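You operate a simulated robot arm through the tools that you are given. There is no shell and no other tool.

You are at the controls of a simulated robot arm. One attempt, no reset.

## Task
Vacuum the grit off the washer pull-out and push it in.
Fine: vacuum back where it stood, switched off.

It is judged by the outcome, as a careful person would: the job done as asked, and still so three seconds after it is handed in. It fails if anything else is knocked over, pushed out of place, dropped, spilled or broken.

## Robot
A 6-joint arm with a two-finger gripper, fixed in place. Base frame: the origin is on the floor under the middle of its stand, x ahead of it, y to its left, z up; the work surface is at about z = 742. Lengths are in mm, angles in rad, forces in N, time in s.
It reaches about 1572 mm from its shoulder. Its first joint turns from -2.897 to 2.897 rad. Payload 2.45 kg.
The TCP is the grasp point between the finger pads, 20 mm short of the fingertips. In the tool frame z runs along the fingers and y along their closing line. The gripper opens to 140 mm; its body begins 168 mm behind the TCP.
Orientation is that of the tool frame in the base frame, as a unit quaternion [w, x, y, z]. With the fingers straight down and closing along the base's y, the tool's x points along the base's -x, its y along +y and its z along -z.

## Interface
- The arm moves only by the tool apply_moves. Its argument "targets" is a list that holds one entry, the list of rows, each a list of 6 numbers: the shift along the base's x, y, z in units of 200 mm (1.0 is 200 mm), then the turn, a rotation vector about the base's x, y, z in units of 180 degrees (1.0 is 180 degrees). In form: [[[dx, dy, dz, rx, ry, rz], ...]]. A call has 1 to 20 rows; each row is the pose to reach, as a shift and turn from the pose commanded when the call began. "hand" is the finger opening in cm, from 0 to 14, set as the call begins (left out, the last holds). A call with a number of a shift or a turn outside -1 to 1 is refused whole. Each row takes 0.2 s and may step no farther than 50 mm and 0.15 rad from the row before; otherwise, or with a gripper value out of range, the whole call is refused. A pose out of reach is approached as far as the arm can. The call stops where the force on the tool passes 40 N (or 10 N more than at its start, if that is more) or the arm is blocked; 0.2 s more then pass. Each finger travels about 45 mm/s and halts on what it meets, pressing with about 22 N; the grip force reading is that of the motor and also rises with nothing between the fingers. The clock runs only during rows and for 0.2 s after the last one: add rows that repeat a pose to give the fingers time. It gives the time, the measured TCP pose, the force on the tool (base axes), the opening and the grip force at its end, in the units of the frame above (readings bear some noise), with the torque about the TCP (base axes, N m) and any sound that the robot's microphone picked up.
- Cameras (640 x 400 px; columns grow to the right, rows downward): "scene" is fixed at [401.5, -500.1, 1389.4]; the picture's right is [0.79, -0.61, 0.00], its down [-0.40, -0.52, -0.76] and it looks along [0.46, 0.60, -0.65] (base axes); focal length 321 px, centre (320, 200). "wrist" rides on the gripper at [78, 11, -209] in the tool frame; the picture's right is [-0.14, 0.99, 0.00], its down [-0.92, -0.13, -0.37] and it looks along [-0.37, -0.05, 0.93] (tool axes); focal length 280 px, centre (320, 200). There is no depth. A picture from a camera that has moved, and an enlarged one, comes with that camera's place and axes in the base frame and with its lens.
- capture(camera): a new picture of that camera. The clock stands still meanwhile.
- inspect(camera, box): a new picture of the part [left, top, right, bottom] of that camera's present view, enlarged. The clock stands still meanwhile.
- hand_in(): hands the job in; it is judged then, once.

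Nothing tells you positions but the pictures and the camera data. Unless the task says otherwise, let go and move clear before handing in.

The tools are called after "Emit:" by a JSON object that holds its "op" and its "data". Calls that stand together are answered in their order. apply_moves: Moves the arm, as the interface text tells. Its arguments: {"type":"object","properties":{"targets":{"type":"array"},"hand":{"type":"number"}},"required":["targets"]} The other tools are called the same way: capture (camera) takes a picture; inspect (camera, box) takes an enlarged picture of a part of a camera's view; hand_in () hands the job in.

At the start:

```text
clock: 0.0
tcp_pos: [736.8, 279.0, 1071.7]
ee_rot: [0.0, -0.001, 1.0, 0.0]
force: [-0.2, -0.6, -0.8]
wrist_torque: [-0.01, 0.02, 0.01]
width: 140.0
finger_force: 0.0
```

scene: 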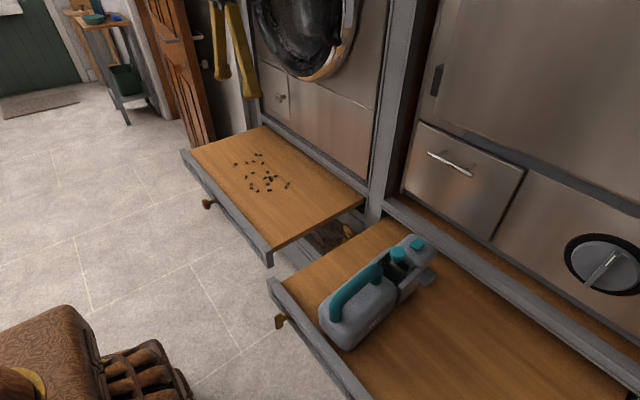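
wrist: 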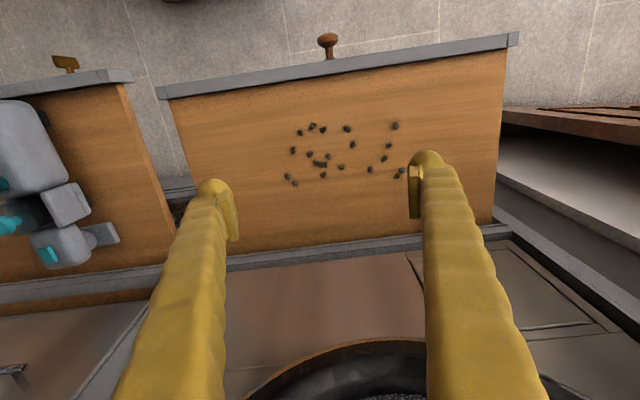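

I see two pull-out boards: the left one (under the washer) carries dark grit, and the right one carries a grey handheld vacuum with a teal handle. I'll look closer before moving.

Emit:
{"op": "inspect", "data": {"camera": "scene", "box": [260, 190, 500, 390]}}

Emit:
{"op": "inspect", "data": {"camera": "scene", "box": [170, 100, 400, 270]}}

Emit:
{"op": "inspect", "data": {"camera": "wrist", "box": [0, 60, 200, 300]}}

Emit:
{"op": "inspect", "data": {"camera": "wrist", "box": [150, 20, 530, 270]}}

```text
2.00 times, centred on (380, 290) of scene
camera zoom: at [401.5, -500.1, 1389.4], right [0.79, -0.61, 0.0], down [-0.4, -0.52, -0.76], along [0.46, 0.6, -0.65], focal length 642 px, centre (200, 20)
```

zoom: 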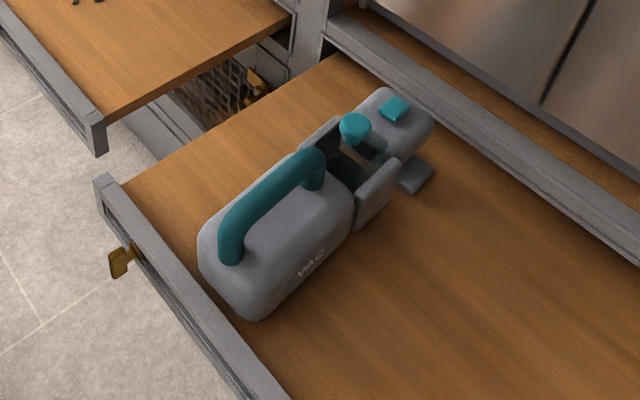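

```text
2.35 times, centred on (285, 185) of scene
camera zoom: at [401.5, -500.1, 1389.4], right [0.79, -0.61, 0.0], down [-0.4, -0.52, -0.76], along [0.46, 0.6, -0.65], focal length 755 px, centre (402, 235)
```

zoom: 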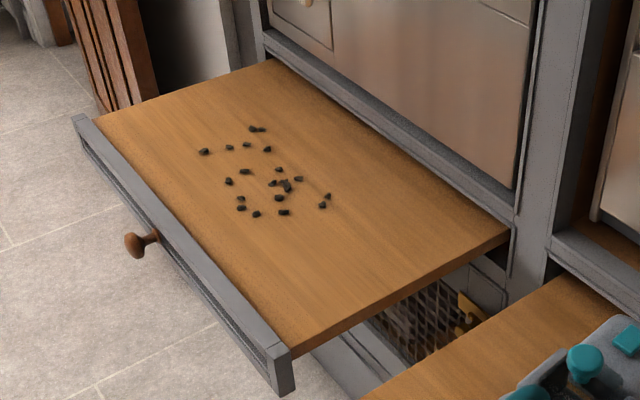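

```text
1.67 times, centred on (100, 180) of wrist
camera zoom: at [656.8, 290.7, 1279.5], right [0.14, 0.99, 0.0], down [0.92, -0.13, 0.37], along [0.37, -0.05, -0.93], focal length 467 px, centre (687, 233)
```

zoom: 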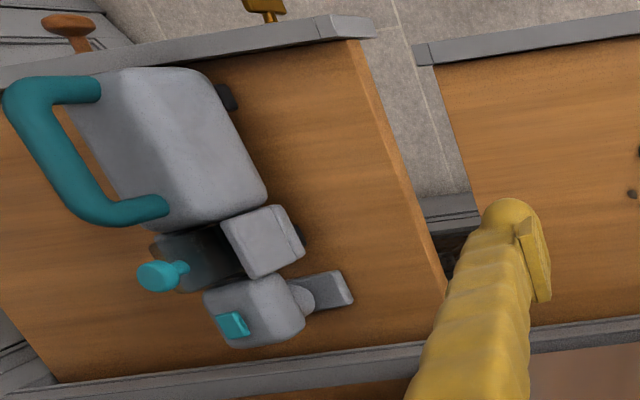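

```text
1.60 times, centred on (340, 145) of wrist
camera zoom: at [656.8, 290.7, 1279.5], right [0.14, 0.99, 0.0], down [0.92, -0.13, 0.37], along [0.37, -0.05, -0.93], focal length 449 px, centre (288, 288)
```

zoom: 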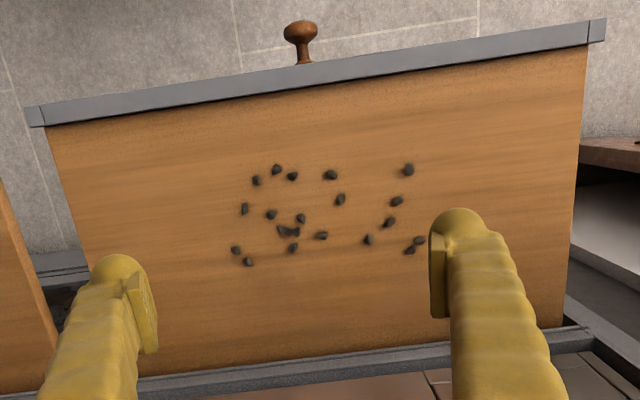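

The washer board carries grit over roughly x 715–835, y 200–435. The vacuum lies along +x at about y −260, with the handle near x 600–710 and z ≈ 900, and the nozzle at about x 885. I'll move the wrist camera over the vacuum for a closer look.

Emit:
{"op": "apply_moves", "data": {"targets": [[[-0.1, -0.225, 0, 0, 0, 0], [-0.2, -0.45, 0, 0, 0, 0], [-0.3, -0.675, 0, 0, 0, 0], [-0.35, -0.9, 0, 0, 0, 0]]]}}

Emit:
{"op": "apply_moves", "data": {"targets": [[[0, -0.23, 0, 0, 0, 0], [0, -0.46, 0, 0, 0, 0], [0, -0.69, 0, 0, 0, 0], [0, -0.92, 0, 0, 0, 0]]]}}

Emit:
{"op": "apply_moves", "data": {"targets": [[[0, -0.23, 0, 0, 0, 0], [0, -0.46, 0, 0, 0, 0], [0, -0.69, 0, 0, 0, 0], [0, -0.78, 0, 0, 0, 0]]]}}

Emit:
{"op": "capture", "data": {"camera": "wrist"}}

Emit:
{"op": "capture", "data": {"camera": "scene"}}

```text
clock: 1.0
tcp_pos: [664.6, 102.2, 1070.9]
ee_rot: [0.001, 0.0, 1.0, 0.0]
force: [-0.1, 0.7, -0.3]
wrist_torque: [-0.04, 0.01, -0.01]
width: 140.2
finger_force: 0.0
```

```text
clock: 2.0
tcp_pos: [667.3, -84.9, 1071.5]
ee_rot: [0.0, -0.001, 1.0, 0.0]
force: [0.7, 1.1, -0.3]
wrist_torque: [-0.02, -0.03, 0.04]
width: 139.9
finger_force: 0.1
```

```text
clock: 3.0
tcp_pos: [664.8, -240.3, 1072.9]
ee_rot: [0.0, 0.0, 1.0, 0.0]
force: [-0.7, 0.1, -0.3]
wrist_torque: [-0.02, -0.02, -0.02]
width: 140.0
finger_force: 0.0
```

```text
taken
camera wrist: at [585.7, -228.9, 1280.7], right [0.14, 0.99, 0.0], down [0.92, -0.13, 0.37], along [0.36, -0.05, -0.93], focal length 280 px, centre (320, 200)
```

wrist: 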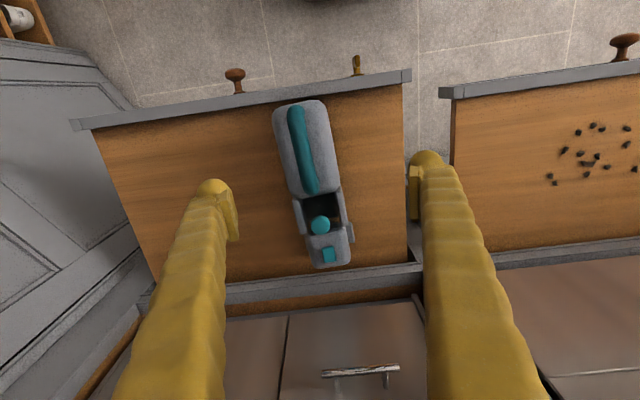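

```text
taken
```

scene: 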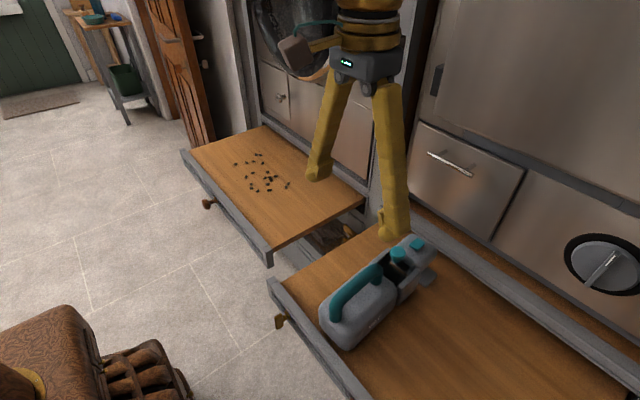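

Emit:
{"op": "inspect", "data": {"camera": "wrist", "box": [240, 80, 400, 280]}}

Emit:
{"op": "inspect", "data": {"camera": "wrist", "box": [280, 180, 380, 280]}}

Emit:
{"op": "inspect", "data": {"camera": "scene", "box": [310, 220, 450, 360]}}

Emit:
{"op": "inspect", "data": {"camera": "scene", "box": [380, 225, 450, 300]}}

```text
2.00 times, centred on (320, 180) of wrist
camera zoom: at [585.7, -228.9, 1280.7], right [0.14, 0.99, 0.0], down [0.92, -0.13, 0.37], along [0.36, -0.05, -0.93], focal length 561 px, centre (320, 240)
```

zoom: 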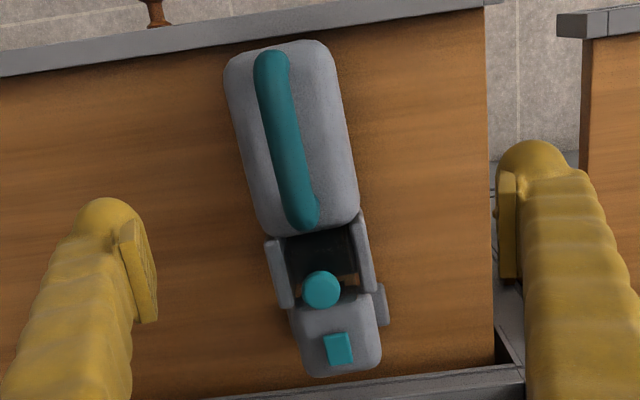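

```text
4.00 times, centred on (330, 230) of wrist
camera zoom: at [585.7, -228.9, 1280.7], right [0.14, 0.99, 0.0], down [0.92, -0.13, 0.37], along [0.36, -0.05, -0.93], focal length 1122 px, centre (280, 80)
```

zoom: 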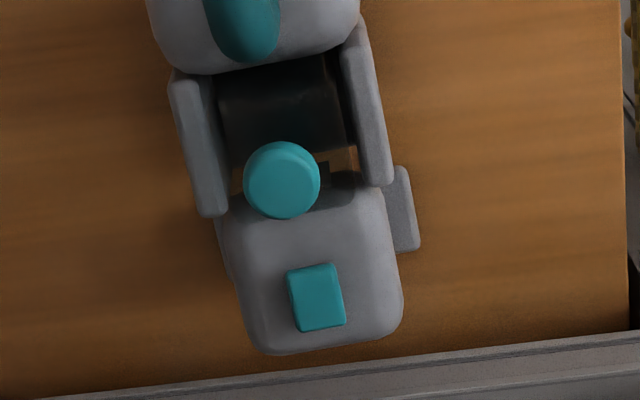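

```text
2.86 times, centred on (380, 290) of scene
camera zoom: at [401.5, -500.1, 1389.4], right [0.79, -0.61, 0.0], down [-0.4, -0.52, -0.76], along [0.46, 0.6, -0.65], focal length 917 px, centre (149, -57)
```

zoom: 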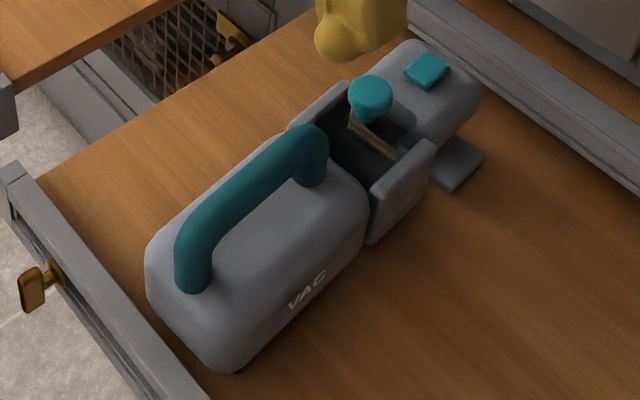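

```text
5.33 times, centred on (415, 262) of scene
camera zoom: at [401.5, -500.1, 1389.4], right [0.79, -0.61, 0.0], down [-0.4, -0.52, -0.76], along [0.46, 0.6, -0.65], focal length 1712 px, centre (-187, -133)
```

zoom: 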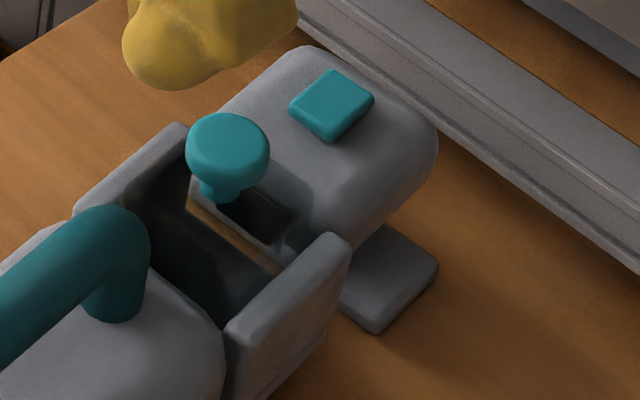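

The vacuum has a body with an arch handle, a bay holding a smoky cup with a round teal knob, and a nose with a square teal button. I'll go lower to see the bay and button clearly.

Emit:
{"op": "apply_moves", "data": {"targets": [[[0.15, 0, -0.15, 0, 0, 0], [0.3, 0, -0.3, 0, 0, 0], [0.4, -0.02, -0.45, 0, 0, 0], [0.48, -0.05, -0.6, 0, 0, 0]]]}}

Emit:
{"op": "capture", "data": {"camera": "wrist"}}

Emit:
{"op": "inspect", "data": {"camera": "wrist", "box": [240, 120, 400, 260]}}

```text
clock: 4.0
tcp_pos: [763.1, -249.4, 951.8]
ee_rot: [0.0, 0.001, 1.0, 0.0]
force: [0.1, -0.2, -0.1]
wrist_torque: [0.01, 0.03, -0.02]
width: 140.0
finger_force: 0.1
```

```text
taken
camera wrist: at [683.3, -238.8, 1160.0], right [0.14, 0.99, 0.0], down [0.92, -0.13, 0.37], along [0.37, -0.05, -0.93], focal length 280 px, centre (320, 200)
```

wrist: 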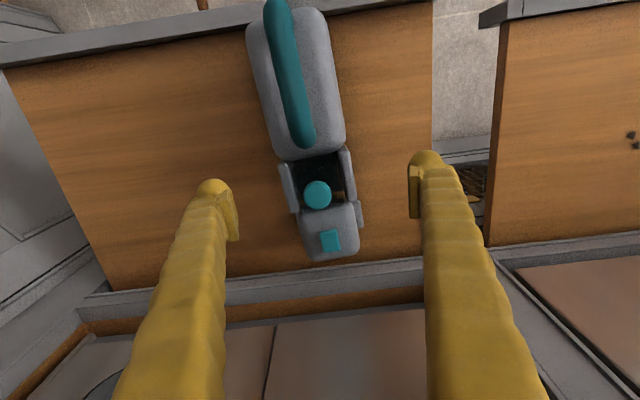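

```text
2.86 times, centred on (320, 190) of wrist
camera zoom: at [683.3, -238.8, 1160.0], right [0.14, 0.99, 0.0], down [0.92, -0.13, 0.37], along [0.37, -0.05, -0.93], focal length 801 px, centre (320, 229)
```

zoom: 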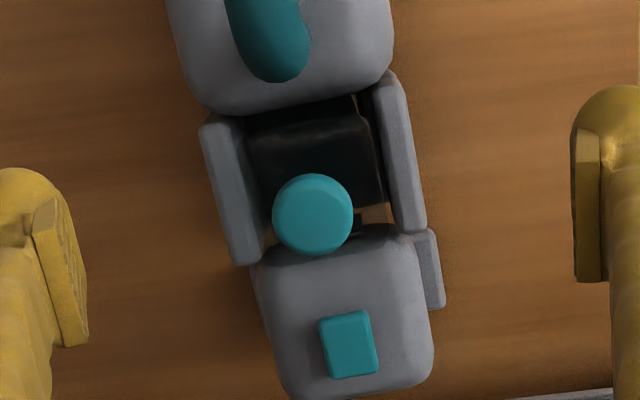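

The cup has a gap around it and the knob stands tall, so I need to understand it before switching anything on. I'll also look at the gold fittings near the pull-outs, which might be latches.

Emit:
{"op": "inspect", "data": {"camera": "scene", "box": [260, 200, 390, 340]}}

Emit:
{"op": "inspect", "data": {"camera": "scene", "box": [300, 195, 380, 260]}}

Emit:
{"op": "inspect", "data": {"camera": "scene", "box": [170, 140, 280, 270]}}

Emit:
{"op": "inspect", "data": {"camera": "wrist", "box": [420, 120, 540, 260]}}

```text
2.86 times, centred on (325, 270) of scene
camera zoom: at [401.5, -500.1, 1389.4], right [0.79, -0.61, 0.0], down [-0.4, -0.52, -0.76], along [0.46, 0.6, -0.65], focal length 917 px, centre (306, 0)
```

zoom: 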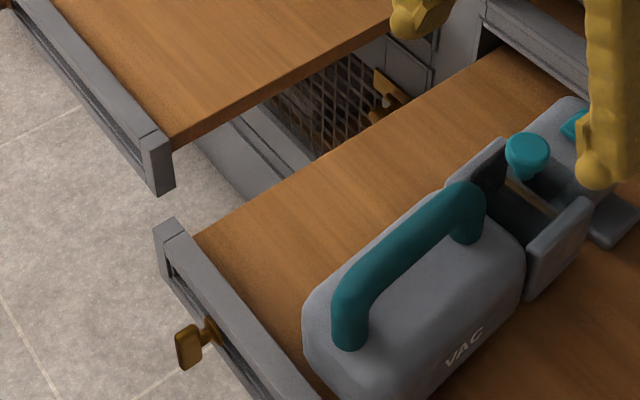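

```text
6.15 times, centred on (340, 228) of scene
camera zoom: at [401.5, -500.1, 1389.4], right [0.79, -0.61, 0.0], down [-0.4, -0.52, -0.76], along [0.46, 0.6, -0.65], focal length 1975 px, centre (197, 31)
```

zoom: 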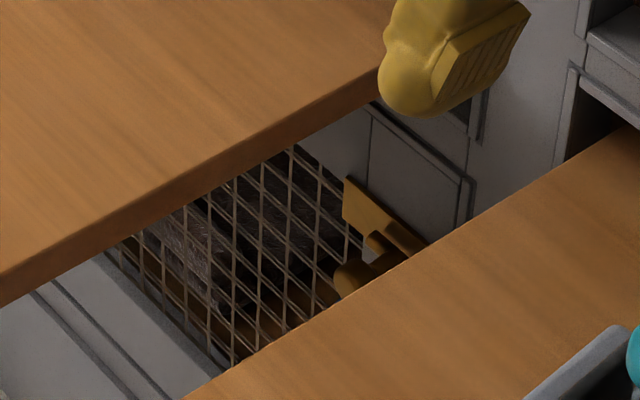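

```text
3.08 times, centred on (225, 205) of scene
camera zoom: at [401.5, -500.1, 1389.4], right [0.79, -0.61, 0.0], down [-0.4, -0.52, -0.76], along [0.46, 0.6, -0.65], focal length 988 px, centre (612, 185)
```

zoom: 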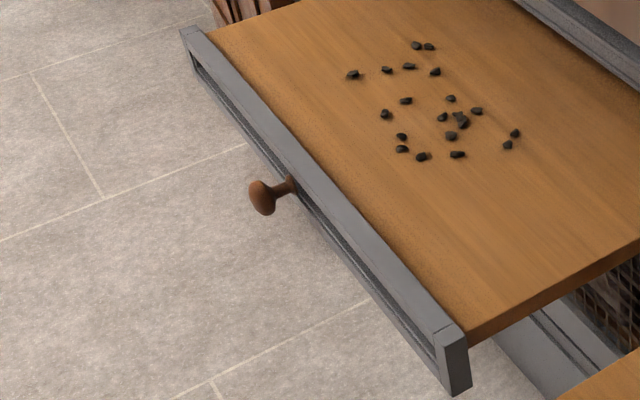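

```text
2.86 times, centred on (480, 190) of wrist
camera zoom: at [683.3, -238.8, 1160.0], right [0.14, 0.99, 0.0], down [0.92, -0.13, 0.37], along [0.37, -0.05, -0.93], focal length 801 px, centre (-137, 229)
```

zoom: 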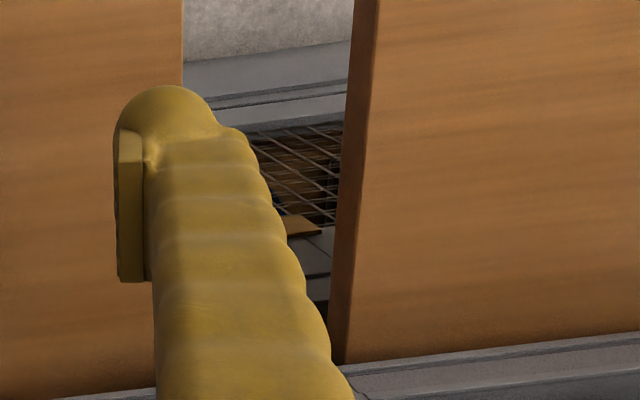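

The gold fittings are just handles or latches on other furniture. I'll tilt the gripper to view the vacuum's bay from its left side.

Emit:
{"op": "apply_moves", "data": {"targets": [[[-0.015, 0.1, 0, -0.0445, 0, 0], [-0.03, 0.2, 0, -0.089, 0, 0], [-0.045, 0.3, -0.05, -0.1335, 0, 0], [-0.06, 0.38, -0.12, -0.178, 0, 0], [-0.075, 0.38, -0.18, -0.222, 0, 0]]]}}

Emit:
{"op": "capture", "data": {"camera": "wrist"}}

Emit:
{"op": "inspect", "data": {"camera": "wrist", "box": [220, 120, 420, 280]}}

```text
clock: 5.2
tcp_pos: [746.3, -174.9, 917.3]
ee_rot: [0.0, 0.0, 0.94, -0.342]
force: [0.4, 1.2, 0.2]
wrist_torque: [0.0, -0.04, 0.0]
width: 140.0
finger_force: 0.0
```

```text
taken
camera wrist: at [667.6, -31.7, 1068.5], right [0.14, 0.76, -0.64], down [0.92, 0.14, 0.37], along [0.37, -0.64, -0.68], focal length 280 px, centre (320, 200)
```

wrist: 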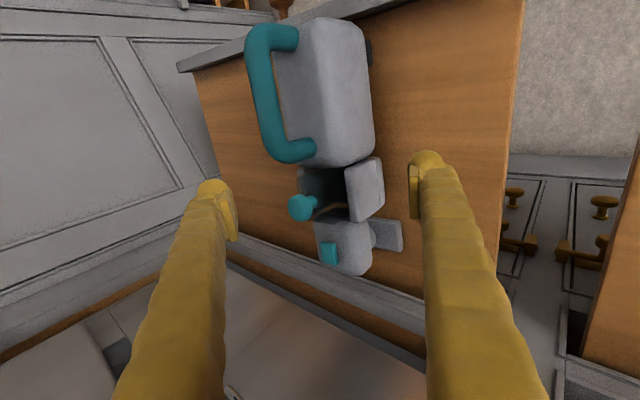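

```text
2.50 times, centred on (320, 200) of wrist
camera zoom: at [667.6, -31.7, 1068.5], right [0.14, 0.76, -0.64], down [0.92, 0.14, 0.37], along [0.37, -0.64, -0.68], focal length 701 px, centre (320, 200)
```

zoom: 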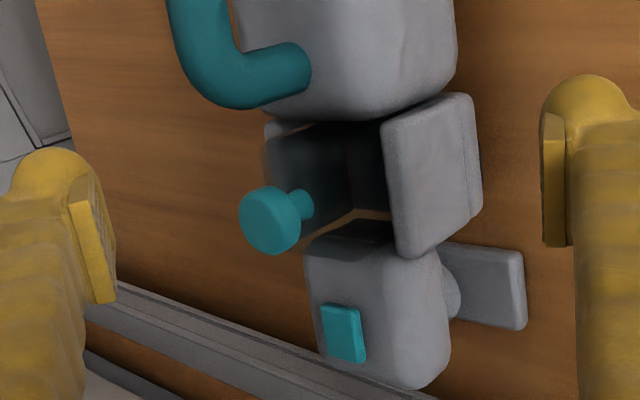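

Emit:
{"op": "inspect", "data": {"camera": "wrist", "box": [280, 155, 400, 230]}}

Emit:
{"op": "inspect", "data": {"camera": "wrist", "box": [240, 0, 400, 180]}}

```text
5.33 times, centred on (340, 192) of wrist
camera zoom: at [667.6, -31.7, 1068.5], right [0.14, 0.76, -0.64], down [0.92, 0.14, 0.37], along [0.37, -0.64, -0.68], focal length 1495 px, centre (213, 240)
```

zoom: 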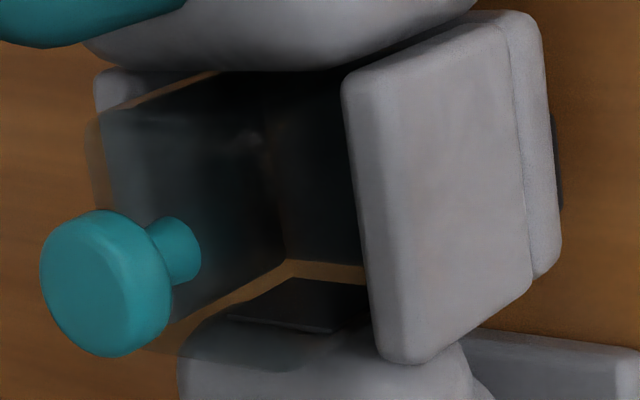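

```text
2.22 times, centred on (320, 90) of wrist
camera zoom: at [667.6, -31.7, 1068.5], right [0.14, 0.76, -0.64], down [0.92, 0.14, 0.37], along [0.37, -0.64, -0.68], focal length 623 px, centre (320, 444)
```

zoom: 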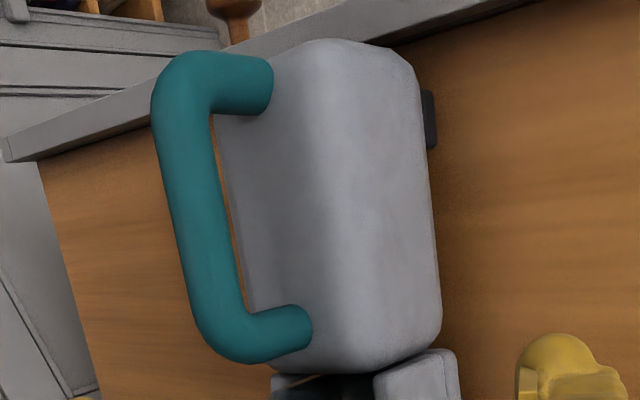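

The smoked cup's top sits about 12 mm above the bay walls and nose, so it looks popped up rather than seated. I'll straighten the gripper, close it, and go above the knob at about (790, −256) to press it gently.

Emit:
{"op": "apply_moves", "data": {"targets": [[[0.04, -0.08, 0.12, 0.0445, 0, 0], [0.08, -0.16, 0.2, 0.089, 0, 0], [0.12, -0.24, 0.2, 0.1335, 0, 0], [0.17, -0.33, 0.2, 0.178, 0, 0], [0.215, -0.4075, 0.2, 0.222, 0, 0], [0.215, -0.4075, 0.2, 0.222, 0, 0], [0.215, -0.4075, 0.2, 0.222, 0, 0], [0.215, -0.4075, 0.2, 0.222, 0, 0], [0.215, -0.4075, 0.2, 0.222, 0, 0]]], "hand": 0}}

Emit:
{"op": "capture", "data": {"camera": "wrist"}}

Emit:
{"op": "capture", "data": {"camera": "scene"}}

Emit:
{"op": "inspect", "data": {"camera": "scene", "box": [350, 130, 470, 300]}}

```text
clock: 7.2
tcp_pos: [791.9, -256.8, 954.8]
ee_rot: [0.0, 0.0, 1.0, 0.0]
force: [-0.6, -0.5, 0.9]
wrist_torque: [0.01, 0.0, 0.01]
width: 0.0
finger_force: 22.0
```

```text
taken
camera wrist: at [712.2, -245.4, 1163.5], right [0.14, 0.99, 0.0], down [0.92, -0.13, 0.37], along [0.37, -0.05, -0.93], focal length 280 px, centre (320, 200)
```

wrist: 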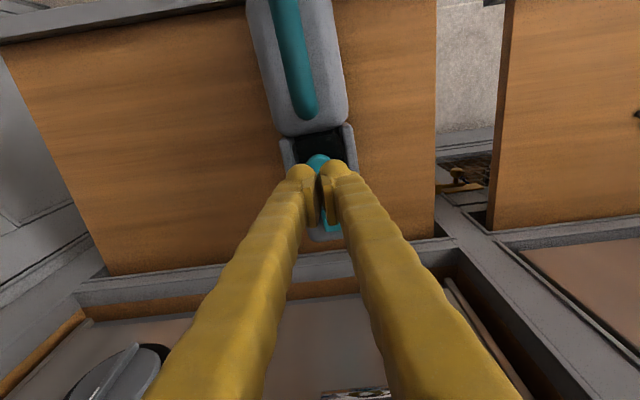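

```text
taken
```

scene: 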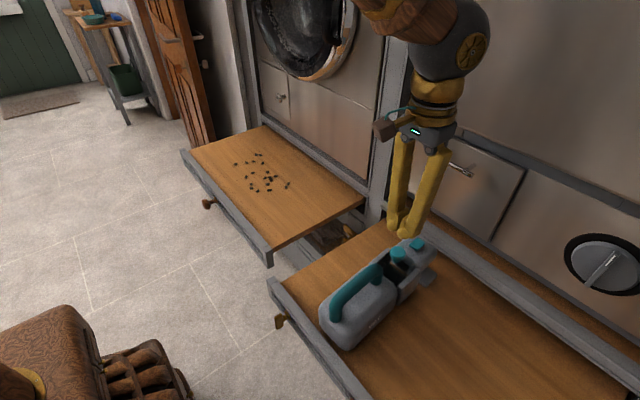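

```text
2.35 times, centred on (410, 215) of scene
camera zoom: at [401.5, -500.1, 1389.4], right [0.79, -0.61, 0.0], down [-0.4, -0.52, -0.76], along [0.46, 0.6, -0.65], focal length 755 px, centre (108, 165)
```

zoom: 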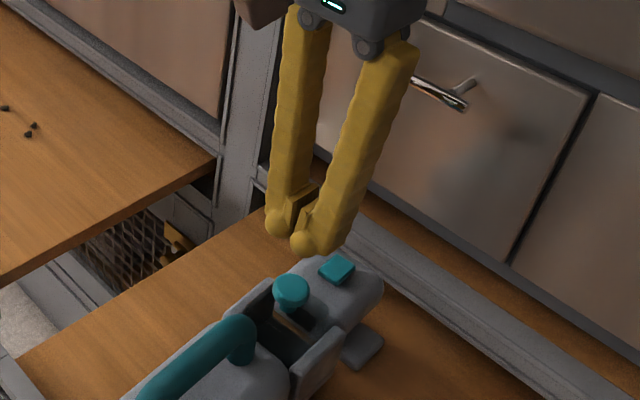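

The closed fingertips are right above the knob. I'll come down slowly to touch its top, which I put at about z 877.

Emit:
{"op": "apply_moves", "data": {"targets": [[[0, 0, -0.12, 0, 0, 0], [0, 0, -0.22, 0, 0, 0], [0, 0, -0.25, 0, 0, 0], [0, 0, -0.26, 0, 0, 0], [0, 0, -0.27, 0, 0, 0], [0, 0, -0.28, 0, 0, 0], [0, 0, -0.29, 0, 0, 0]]]}}

Emit:
{"op": "inspect", "data": {"camera": "scene", "box": [350, 190, 450, 300]}}

```text
clock: 8.8
tcp_pos: [791.2, -255.0, 897.9]
ee_rot: [0.0, 0.0, 1.0, -0.001]
force: [-0.8, -1.1, -0.3]
wrist_torque: [0.02, 0.01, 0.01]
width: 0.1
finger_force: 21.8
```

```text
3.64 times, centred on (400, 245) of scene
camera zoom: at [401.5, -500.1, 1389.4], right [0.79, -0.61, 0.0], down [-0.4, -0.52, -0.76], along [0.46, 0.6, -0.65], focal length 1167 px, centre (29, 36)
```

zoom: 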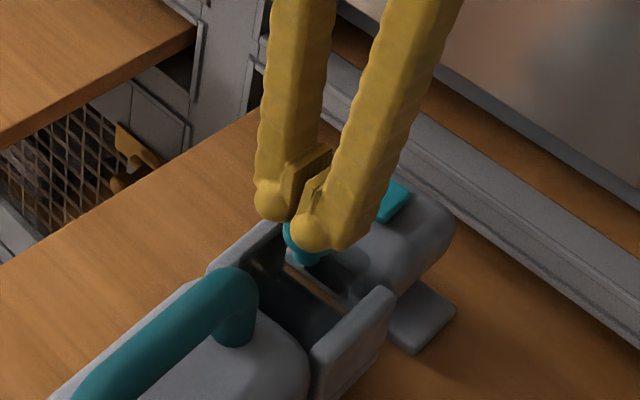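

The tips are just above the knob with no contact yet, so I'll continue down in small steps and watch the force.

Emit:
{"op": "apply_moves", "data": {"targets": [[[0, 0, -0.01, 0, 0, 0], [0, 0, -0.02, 0, 0, 0], [0, 0, -0.03, 0, 0, 0], [0, 0, -0.04, 0, 0, 0]]]}}

```text
clock: 9.8
tcp_pos: [789.4, -256.4, 892.5]
ee_rot: [0.002, 0.0, 1.0, -0.001]
force: [-2.6, 5.4, 40.8]
wrist_torque: [0.19, -0.38, -0.05]
width: 6.0
finger_force: 22.1
```

Contact: force climbed to about 40 N and the fingers spread slightly. Checking what moved.

Emit:
{"op": "inspect", "data": {"camera": "scene", "box": [350, 190, 450, 300]}}

Emit:
{"op": "capture", "data": {"camera": "wrist"}}

```text
3.64 times, centred on (400, 245) of scene
camera zoom: at [401.5, -500.1, 1389.4], right [0.79, -0.61, 0.0], down [-0.4, -0.52, -0.76], along [0.46, 0.6, -0.65], focal length 1167 px, centre (29, 36)
```

zoom: 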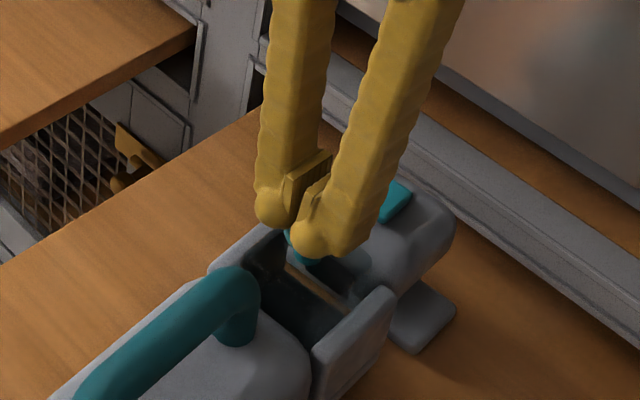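

```text
taken
camera wrist: at [711.0, -244.5, 1099.1], right [0.14, 0.99, 0.0], down [0.92, -0.13, 0.37], along [0.37, -0.05, -0.93], focal length 280 px, centre (320, 200)
```

wrist: 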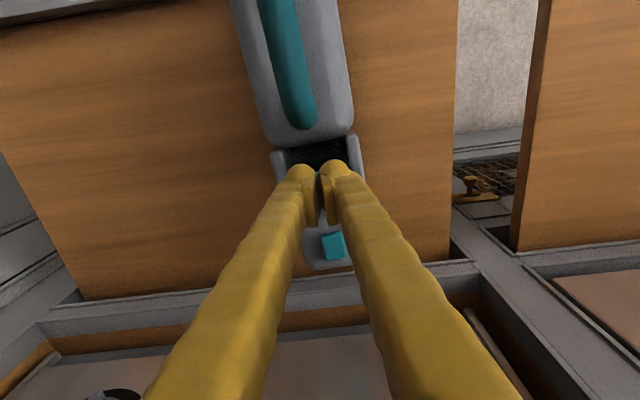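

The knob barely moved at 40 N. I'll back off and compare its height with before.

Emit:
{"op": "apply_moves", "data": {"targets": [[[0, 0, 0.05, 0, 0, 0], [0, 0, 0.25, 0, 0, 0], [0, 0.1, 0.45, 0, 0, 0], [-0.2, 0.25, 0.5, 0, 0, 0], [-0.4, 0.4, 0.5, 0, 0, 0]]]}}

Emit:
{"op": "inspect", "data": {"camera": "scene", "box": [380, 225, 450, 300]}}

Emit:
{"op": "inspect", "data": {"camera": "scene", "box": [310, 220, 450, 360]}}

Emit:
{"op": "capture", "data": {"camera": "wrist"}}

```text
refused: row 4 steps farther than a row can; nothing moved
```

```text
5.33 times, centred on (415, 262) of scene
camera zoom: at [401.5, -500.1, 1389.4], right [0.79, -0.61, 0.0], down [-0.4, -0.52, -0.76], along [0.46, 0.6, -0.65], focal length 1712 px, centre (-187, -133)
```

zoom: 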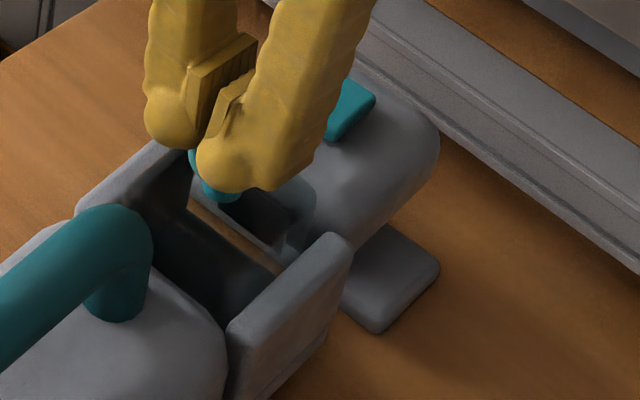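

```text
2.86 times, centred on (380, 290) of scene
camera zoom: at [401.5, -500.1, 1389.4], right [0.79, -0.61, 0.0], down [-0.4, -0.52, -0.76], along [0.46, 0.6, -0.65], focal length 917 px, centre (149, -57)
```

zoom: 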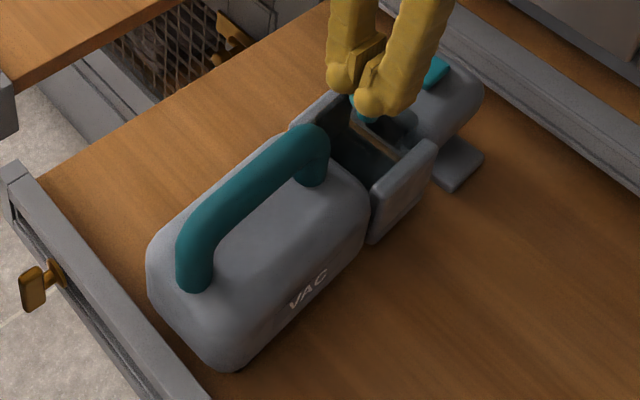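

```text
taken
camera wrist: at [711.0, -244.5, 1099.1], right [0.14, 0.99, 0.0], down [0.92, -0.13, 0.37], along [0.37, -0.05, -0.93], focal length 280 px, centre (320, 200)
```

wrist: 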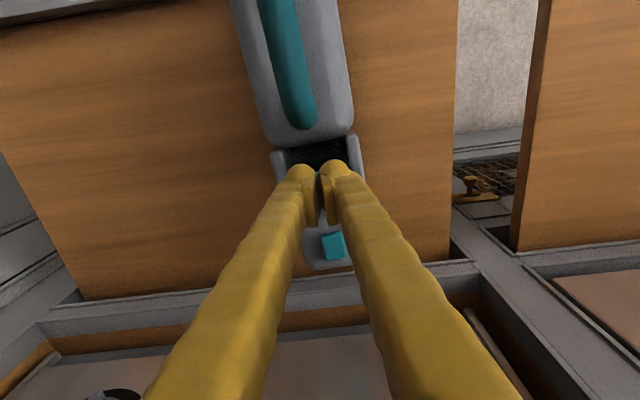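

Emit:
{"op": "apply_moves", "data": {"targets": [[[0, 0, 0.05, 0, 0, 0], [0, 0, 0.25, 0, 0, 0], [0, 0.1, 0.45, 0, 0, 0], [-0.15, 0.23, 0.5, 0, 0, 0], [-0.3, 0.36, 0.5, 0, 0, 0]]]}}

Emit:
{"op": "inspect", "data": {"camera": "scene", "box": [380, 225, 450, 300]}}

Emit:
{"op": "capture", "data": {"camera": "wrist"}}

```text
clock: 11.0
tcp_pos: [728.2, -182.9, 990.6]
ee_rot: [0.0, 0.0, 1.0, 0.0]
force: [-0.5, -0.1, 0.3]
wrist_torque: [-0.02, 0.02, -0.01]
width: 0.2
finger_force: 22.0
```

```text
5.33 times, centred on (415, 262) of scene
camera zoom: at [401.5, -500.1, 1389.4], right [0.79, -0.61, 0.0], down [-0.4, -0.52, -0.76], along [0.46, 0.6, -0.65], focal length 1712 px, centre (-187, -133)
```

zoom: 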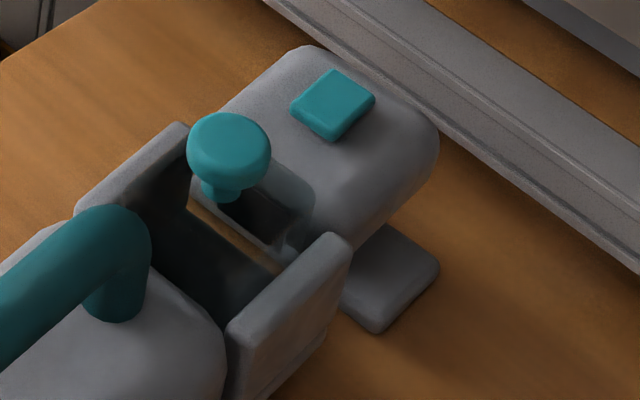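

```text
taken
camera wrist: at [649.4, -171.7, 1198.1], right [0.14, 0.99, 0.0], down [0.92, -0.13, 0.37], along [0.36, -0.05, -0.93], focal length 280 px, centre (320, 200)
```

wrist: 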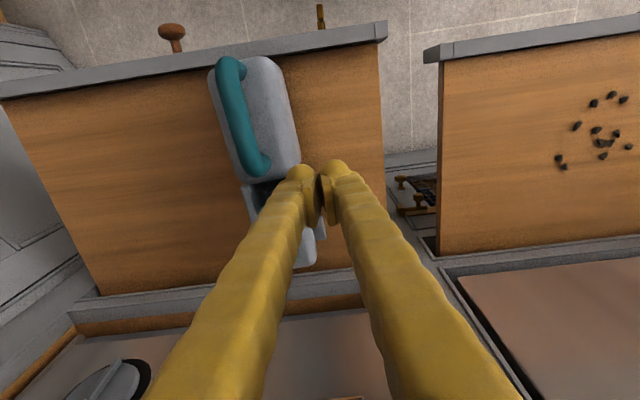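

The knob stayed exactly where it was, so the cup is either seated or held up by something. I'll open the fingers wide, straddle the vacuum and bring the camera closer for a sharper look into the bay.

Emit:
{"op": "apply_moves", "data": {"targets": [[[0, 0, 0, 0, 0, 0], [0, 0, 0, 0, 0, 0], [0, 0, 0, 0, 0, 0], [0, 0, 0, 0, 0, 0], [0.1, -0.09, 0, 0, 0, 0], [0.2, -0.18, 0, 0, 0, 0], [0.3, -0.27, 0, 0, 0, 0], [0.34, -0.36, -0.1, 0, 0, 0], [0.34, -0.36, -0.3, 0, 0, 0], [0.34, -0.36, -0.5, 0, 0, 0], [0.34, -0.36, -0.65, 0, 0, 0]]], "hand": 14}}

Emit:
{"op": "capture", "data": {"camera": "wrist"}}

Emit:
{"op": "inspect", "data": {"camera": "wrist", "box": [260, 130, 380, 240]}}

Emit:
{"op": "capture", "data": {"camera": "scene"}}

```text
clock: 13.4
tcp_pos: [796.8, -255.5, 859.2]
ee_rot: [0.0, 0.0, 1.0, 0.0]
force: [0.1, 0.0, 0.0]
wrist_torque: [0.0, -0.04, 0.0]
width: 140.0
finger_force: 0.2
```

```text
taken
camera wrist: at [717.7, -243.8, 1066.4], right [0.14, 0.99, 0.0], down [0.92, -0.13, 0.37], along [0.37, -0.05, -0.93], focal length 280 px, centre (320, 200)
```

wrist: 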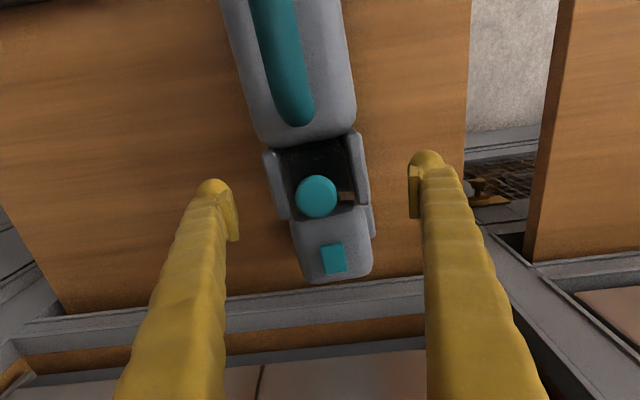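

```text
3.64 times, centred on (320, 185) of wrist
camera zoom: at [717.7, -243.8, 1066.4], right [0.14, 0.99, 0.0], down [0.92, -0.13, 0.37], along [0.37, -0.05, -0.93], focal length 1020 px, centre (320, 254)
```

zoom: 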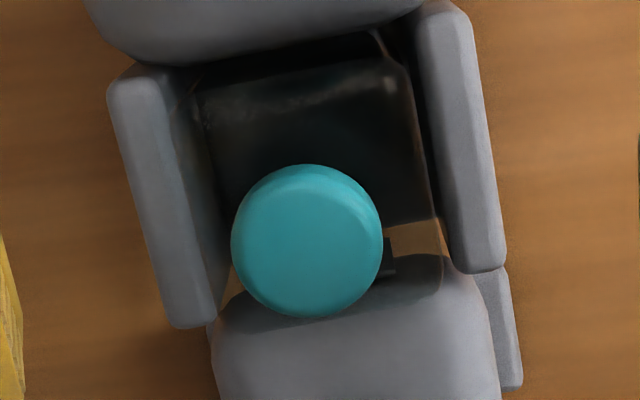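

```text
taken
```

scene: 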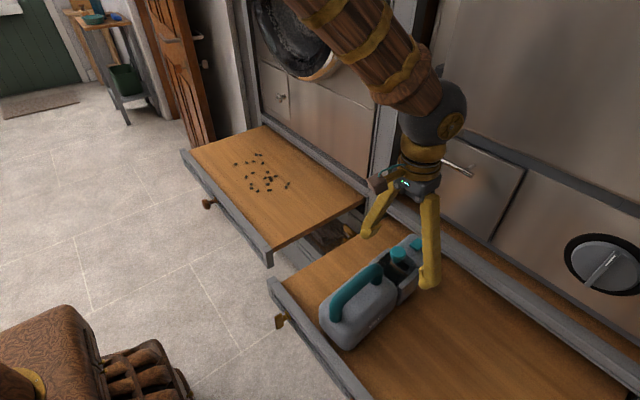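

I can now see a smoked cup with a knob on top, and pressing it changed nothing, so I'll treat it as seated for now. Next I'll test the power button with one fingertip, tilting the gripper back to stay clear of the drawer handle behind.

Emit:
{"op": "apply_moves", "data": {"targets": [[[0, 0, 0.2, 0, 0, 0], [0, 0, 0.4, 0, 0, 0], [0, 0, 0.5, 0, 0, 0]]]}}

Emit:
{"op": "apply_moves", "data": {"targets": [[[0.1, 0.08, 0, 0, -0.037, 0], [0.2, 0.16, 0, 0, -0.074, 0], [0.3, 0.24, 0, 0, -0.111, 0], [0.365, 0.24, -0.1, 0, -0.111, 0], [0.365, 0.24, -0.2, 0, -0.111, 0], [0.365, 0.24, -0.3, 0, -0.111, 0], [0.365, 0.24, -0.3, 0, -0.111, 0], [0.365, 0.24, -0.3, 0, -0.111, 0], [0.365, 0.24, -0.3, 0, -0.111, 0]]], "hand": 6}}

Emit:
{"op": "capture", "data": {"camera": "wrist"}}

Emit:
{"op": "inspect", "data": {"camera": "scene", "box": [350, 130, 510, 290]}}

```text
clock: 14.2
tcp_pos: [796.9, -257.9, 959.0]
ee_rot: [0.0, 0.0, 1.0, 0.0]
force: [0.0, 0.0, 0.7]
wrist_torque: [0.01, 0.06, 0.0]
width: 139.9
finger_force: 0.0
```

```text
clock: 16.2
tcp_pos: [871.4, -209.8, 898.8]
ee_rot: [0.174, 0.0, 0.985, 0.0]
force: [1.1, 0.2, -0.3]
wrist_torque: [-0.03, -0.05, 0.0]
width: 60.1
finger_force: 0.1
```

```text
taken
camera wrist: at [725.0, -198.6, 1068.0], right [0.13, 0.99, 0.05], down [0.74, -0.13, 0.66], along [0.66, -0.05, -0.75], focal length 280 px, centre (320, 200)
```

wrist: 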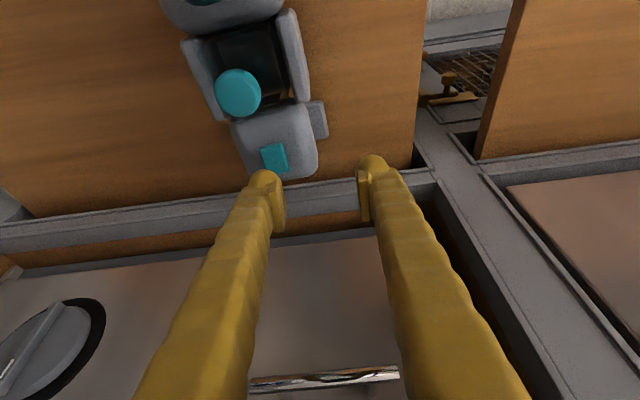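

```text
2.50 times, centred on (430, 210) of scene
camera zoom: at [401.5, -500.1, 1389.4], right [0.79, -0.61, 0.0], down [-0.4, -0.52, -0.76], along [0.46, 0.6, -0.65], focal length 802 px, centre (45, 175)
```

zoom: 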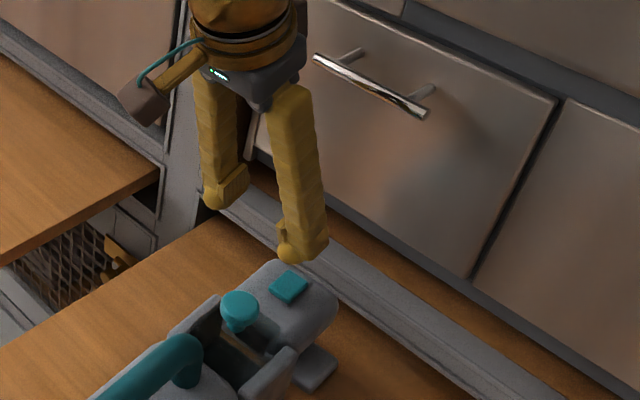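

The left fingertip is lined up over the square button. I'll go down slowly and press it.

Emit:
{"op": "apply_moves", "data": {"targets": [[[-0.01, 0, -0.1, 0, 0, 0], [-0.01, 0, -0.17, 0, 0, 0], [-0.01, 0, -0.185, 0, 0, 0], [-0.01, 0, -0.195, 0, 0, 0], [-0.01, 0, -0.205, 0, 0, 0], [-0.01, 0, -0.215, 0, 0, 0]]]}}

Emit:
{"op": "inspect", "data": {"camera": "scene", "box": [370, 200, 470, 290]}}

```text
clock: 17.6
tcp_pos: [869.1, -208.2, 857.2]
ee_rot: [0.174, 0.0, 0.985, 0.0]
force: [-0.1, -1.0, 1.1]
wrist_torque: [-0.02, 0.0, 0.03]
width: 60.2
finger_force: 0.3
```

```text
4.44 times, centred on (420, 245) of scene
camera zoom: at [401.5, -500.1, 1389.4], right [0.79, -0.61, 0.0], down [-0.4, -0.52, -0.76], along [0.46, 0.6, -0.65], focal length 1427 px, centre (-124, 0)
```

zoom: 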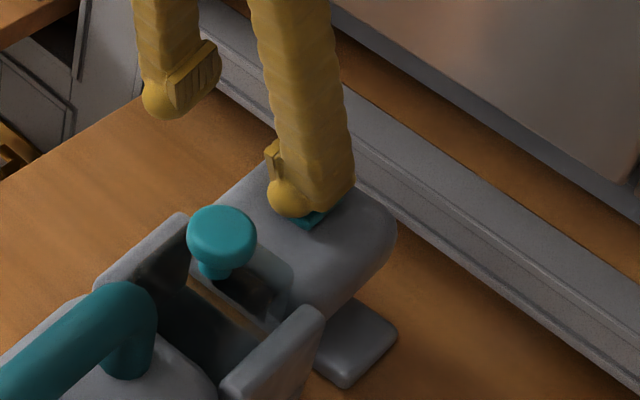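

Emit:
{"op": "apply_moves", "data": {"targets": [[[0, 0, -0.005, 0, 0, 0], [0, 0, -0.01, 0, 0, 0], [0, 0, -0.015, 0, 0, 0]]]}}

```text
clock: 18.4
tcp_pos: [868.3, -209.0, 854.9]
ee_rot: [0.174, 0.001, 0.985, -0.001]
force: [0.1, 0.1, 2.9]
wrist_torque: [-0.08, 0.0, 0.04]
width: 59.6
finger_force: 0.0
```

The fingertip has just met the button at about 3 N with no sound yet, so I'll press a little further.

Emit:
{"op": "apply_moves", "data": {"targets": [[[0, 0, -0.005, 0, 0, 0], [0, 0, -0.01, 0, 0, 0]]]}}

```text
clock: 19.0
tcp_pos: [869.4, -207.6, 852.3]
ee_rot: [0.174, 0.001, 0.985, -0.001]
force: [0.5, 0.1, 8.8]
wrist_torque: [-0.33, 0.02, 0.01]
width: 60.3
finger_force: 0.2
```

Emit:
{"op": "apply_moves", "data": {"targets": [[[0, 0, -0.005, 0, 0, 0], [0, 0, -0.01, 0, 0, 0]]]}}

```text
clock: 19.6
tcp_pos: [869.5, -208.9, 851.3]
ee_rot: [0.174, 0.0, 0.985, 0.001]
force: [2.8, -1.1, 13.7]
wrist_torque: [-0.56, 0.01, 0.1]
width: 61.6
finger_force: 0.0
```

Emit:
{"op": "apply_moves", "data": {"targets": [[[0, 0, -0.005, 0, 0, 0], [0, 0, -0.01, 0, 0, 0], [0, 0, -0.015, 0, 0, 0]]]}}

Emit:
{"op": "inspect", "data": {"camera": "scene", "box": [370, 200, 470, 290]}}

```text
clock: 20.4
tcp_pos: [868.2, -207.2, 847.1]
ee_rot: [0.174, -0.001, 0.985, 0.0]
force: [3.1, 1.0, 22.0]
wrist_torque: [-0.89, 0.01, 0.13]
width: 61.3
finger_force: 0.7
```

```text
4.44 times, centred on (420, 245) of scene
camera zoom: at [401.5, -500.1, 1389.4], right [0.79, -0.61, 0.0], down [-0.4, -0.52, -0.76], along [0.46, 0.6, -0.65], focal length 1427 px, centre (-124, 0)
```

zoom: 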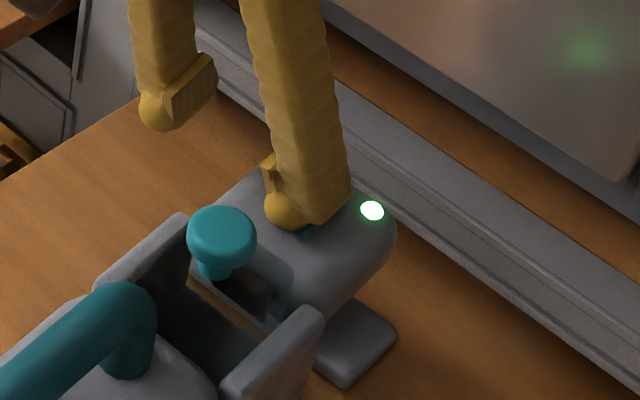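

A green light has lit on the nose, so the button works. I'll lift off and check that it stays on, and listen for the motor.

Emit:
{"op": "apply_moves", "data": {"targets": [[[0, 0, 0.05, 0, 0, 0], [0, 0, 0.2, 0, 0, 0], [0, 0, 0.4, 0, 0, 0], [0, 0, 0.6, 0, 0, 0]]]}}

Emit:
{"op": "capture", "data": {"camera": "scene"}}

Emit:
{"op": "inspect", "data": {"camera": "scene", "box": [370, 220, 450, 300]}}

Emit:
{"op": "capture", "data": {"camera": "wrist"}}

```text
clock: 21.4
tcp_pos: [868.3, -206.4, 967.1]
ee_rot: [0.173, 0.0, 0.985, 0.0]
force: [0.3, -0.5, -0.3]
wrist_torque: [0.0, 0.01, -0.02]
width: 59.9
finger_force: 0.0
```

```text
taken
```

scene: 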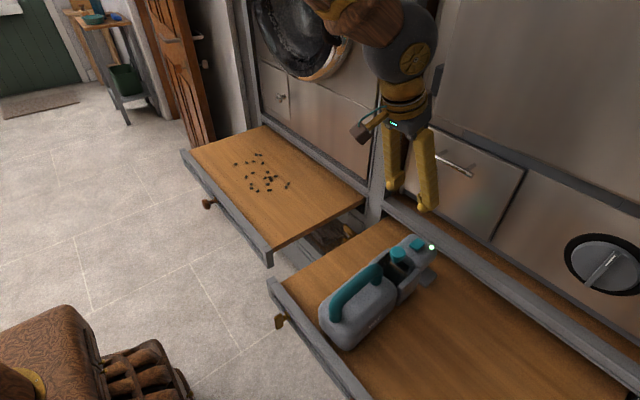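

```text
5.00 times, centred on (410, 260) of scene
camera zoom: at [401.5, -500.1, 1389.4], right [0.79, -0.61, 0.0], down [-0.4, -0.52, -0.76], along [0.46, 0.6, -0.65], focal length 1605 px, centre (-130, -100)
```

zoom: 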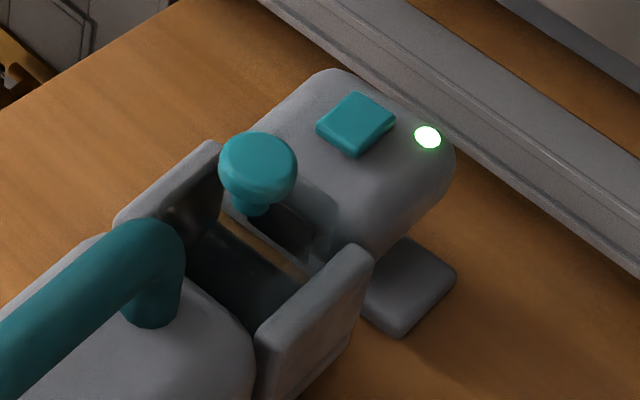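

```text
taken
camera wrist: at [722.4, -196.2, 1135.8], right [0.13, 0.99, 0.05], down [0.74, -0.13, 0.66], along [0.66, -0.05, -0.75], focal length 280 px, centre (320, 200)
```

wrist: 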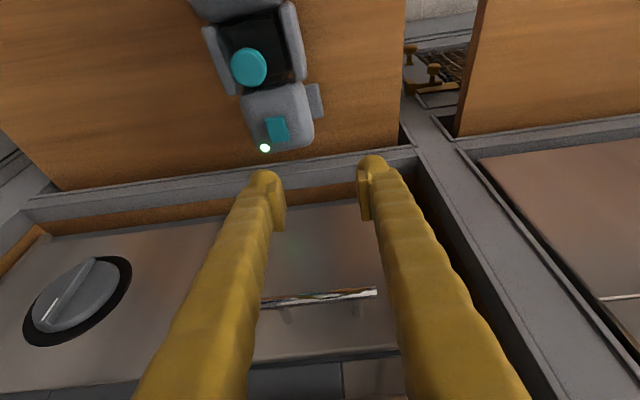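

The light stays on, so the vacuum is powered. Next I'll grasp the handle bar, whose axis is around (690, −263, 875) with a yaw of about 4°. First I'll straighten the gripper and go above it.

Emit:
{"op": "apply_moves", "data": {"targets": [[[-0.1, -0.05, 0.1, 0, 0.037, 0], [-0.3, -0.1, 0.15, 0, 0.074, 0], [-0.5, -0.15, 0.15, 0, 0.111, 0], [-0.7, -0.22, 0.15, 0, 0.111, 0], [-0.89, -0.28, 0.15, 0, 0.111, 0], [-0.89, -0.28, 0.15, 0, 0.111, 0]]], "hand": 8}}

Emit:
{"op": "apply_moves", "data": {"targets": [[[0, 0, -0.1, 0, 0, 0.0222], [0, 0, -0.25, 0, 0, 0.0222]]]}}

Emit:
{"op": "capture", "data": {"camera": "wrist"}}

Emit:
{"op": "inspect", "data": {"camera": "scene", "box": [290, 150, 470, 360]}}

```text
clock: 22.8
tcp_pos: [687.8, -263.1, 998.0]
ee_rot: [0.0, 0.0, 1.0, 0.0]
force: [0.0, 0.4, -0.1]
wrist_torque: [-0.01, -0.01, -0.01]
width: 79.8
finger_force: 0.0
```

```text
clock: 23.4
tcp_pos: [692.1, -262.8, 947.5]
ee_rot: [0.0, -0.035, 0.999, 0.0]
force: [-0.4, 0.1, -0.4]
wrist_torque: [-0.03, 0.0, 0.0]
width: 79.9
finger_force: 0.0
```

```text
taken
camera wrist: at [611.3, -257.0, 1155.3], right [0.07, 1.0, 0.0], down [0.93, -0.06, 0.37], along [0.37, -0.03, -0.93], focal length 280 px, centre (320, 200)
```

wrist: 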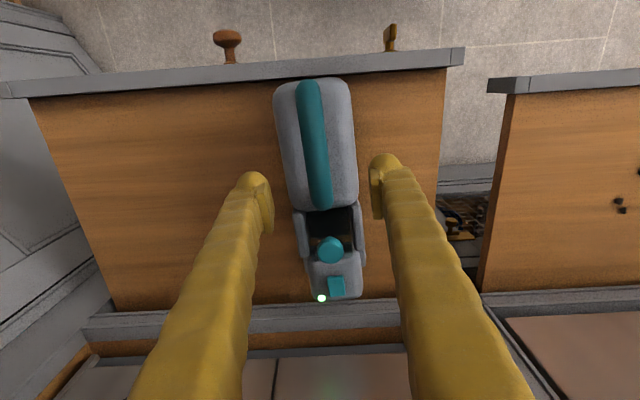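

```text
1.90 times, centred on (380, 255) of scene
camera zoom: at [401.5, -500.1, 1389.4], right [0.79, -0.61, 0.0], down [-0.4, -0.52, -0.76], along [0.46, 0.6, -0.65], focal length 611 px, centre (206, 95)
```

zoom: 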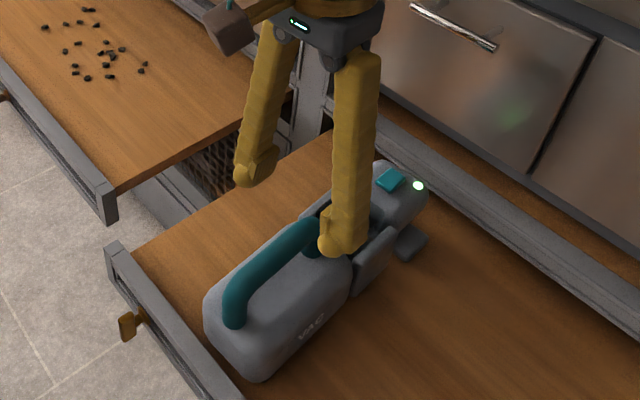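

The handle is centred between the fingers. I'll descend so the pads sit level with the bar, then look again before closing.

Emit:
{"op": "apply_moves", "data": {"targets": [[[0, -0.005, -0.2, 0, 0, 0], [0, -0.005, -0.3, 0, 0, 0], [0, -0.005, -0.37, 0, 0, 0]]]}}

Emit:
{"op": "capture", "data": {"camera": "wrist"}}

Emit:
{"op": "inspect", "data": {"camera": "scene", "box": [300, 190, 460, 360]}}

```text
clock: 24.2
tcp_pos: [692.8, -266.2, 874.4]
ee_rot: [0.0, -0.035, 0.999, 0.0]
force: [-0.1, -0.1, 0.0]
wrist_torque: [0.02, 0.01, -0.01]
width: 79.7
finger_force: 0.0
```

```text
taken
camera wrist: at [612.7, -258.7, 1081.4], right [0.07, 1.0, 0.0], down [0.93, -0.06, 0.37], along [0.37, -0.03, -0.93], focal length 280 px, centre (320, 200)
```

wrist: 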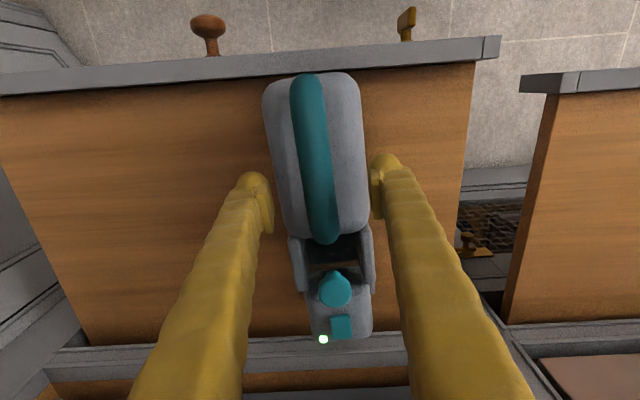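

```text
2.35 times, centred on (380, 275) of scene
camera zoom: at [401.5, -500.1, 1389.4], right [0.79, -0.61, 0.0], down [-0.4, -0.52, -0.76], along [0.46, 0.6, -0.65], focal length 755 px, centre (179, 24)
```

zoom: 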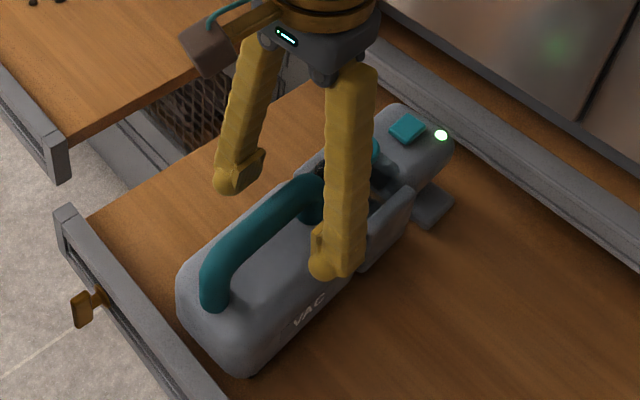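

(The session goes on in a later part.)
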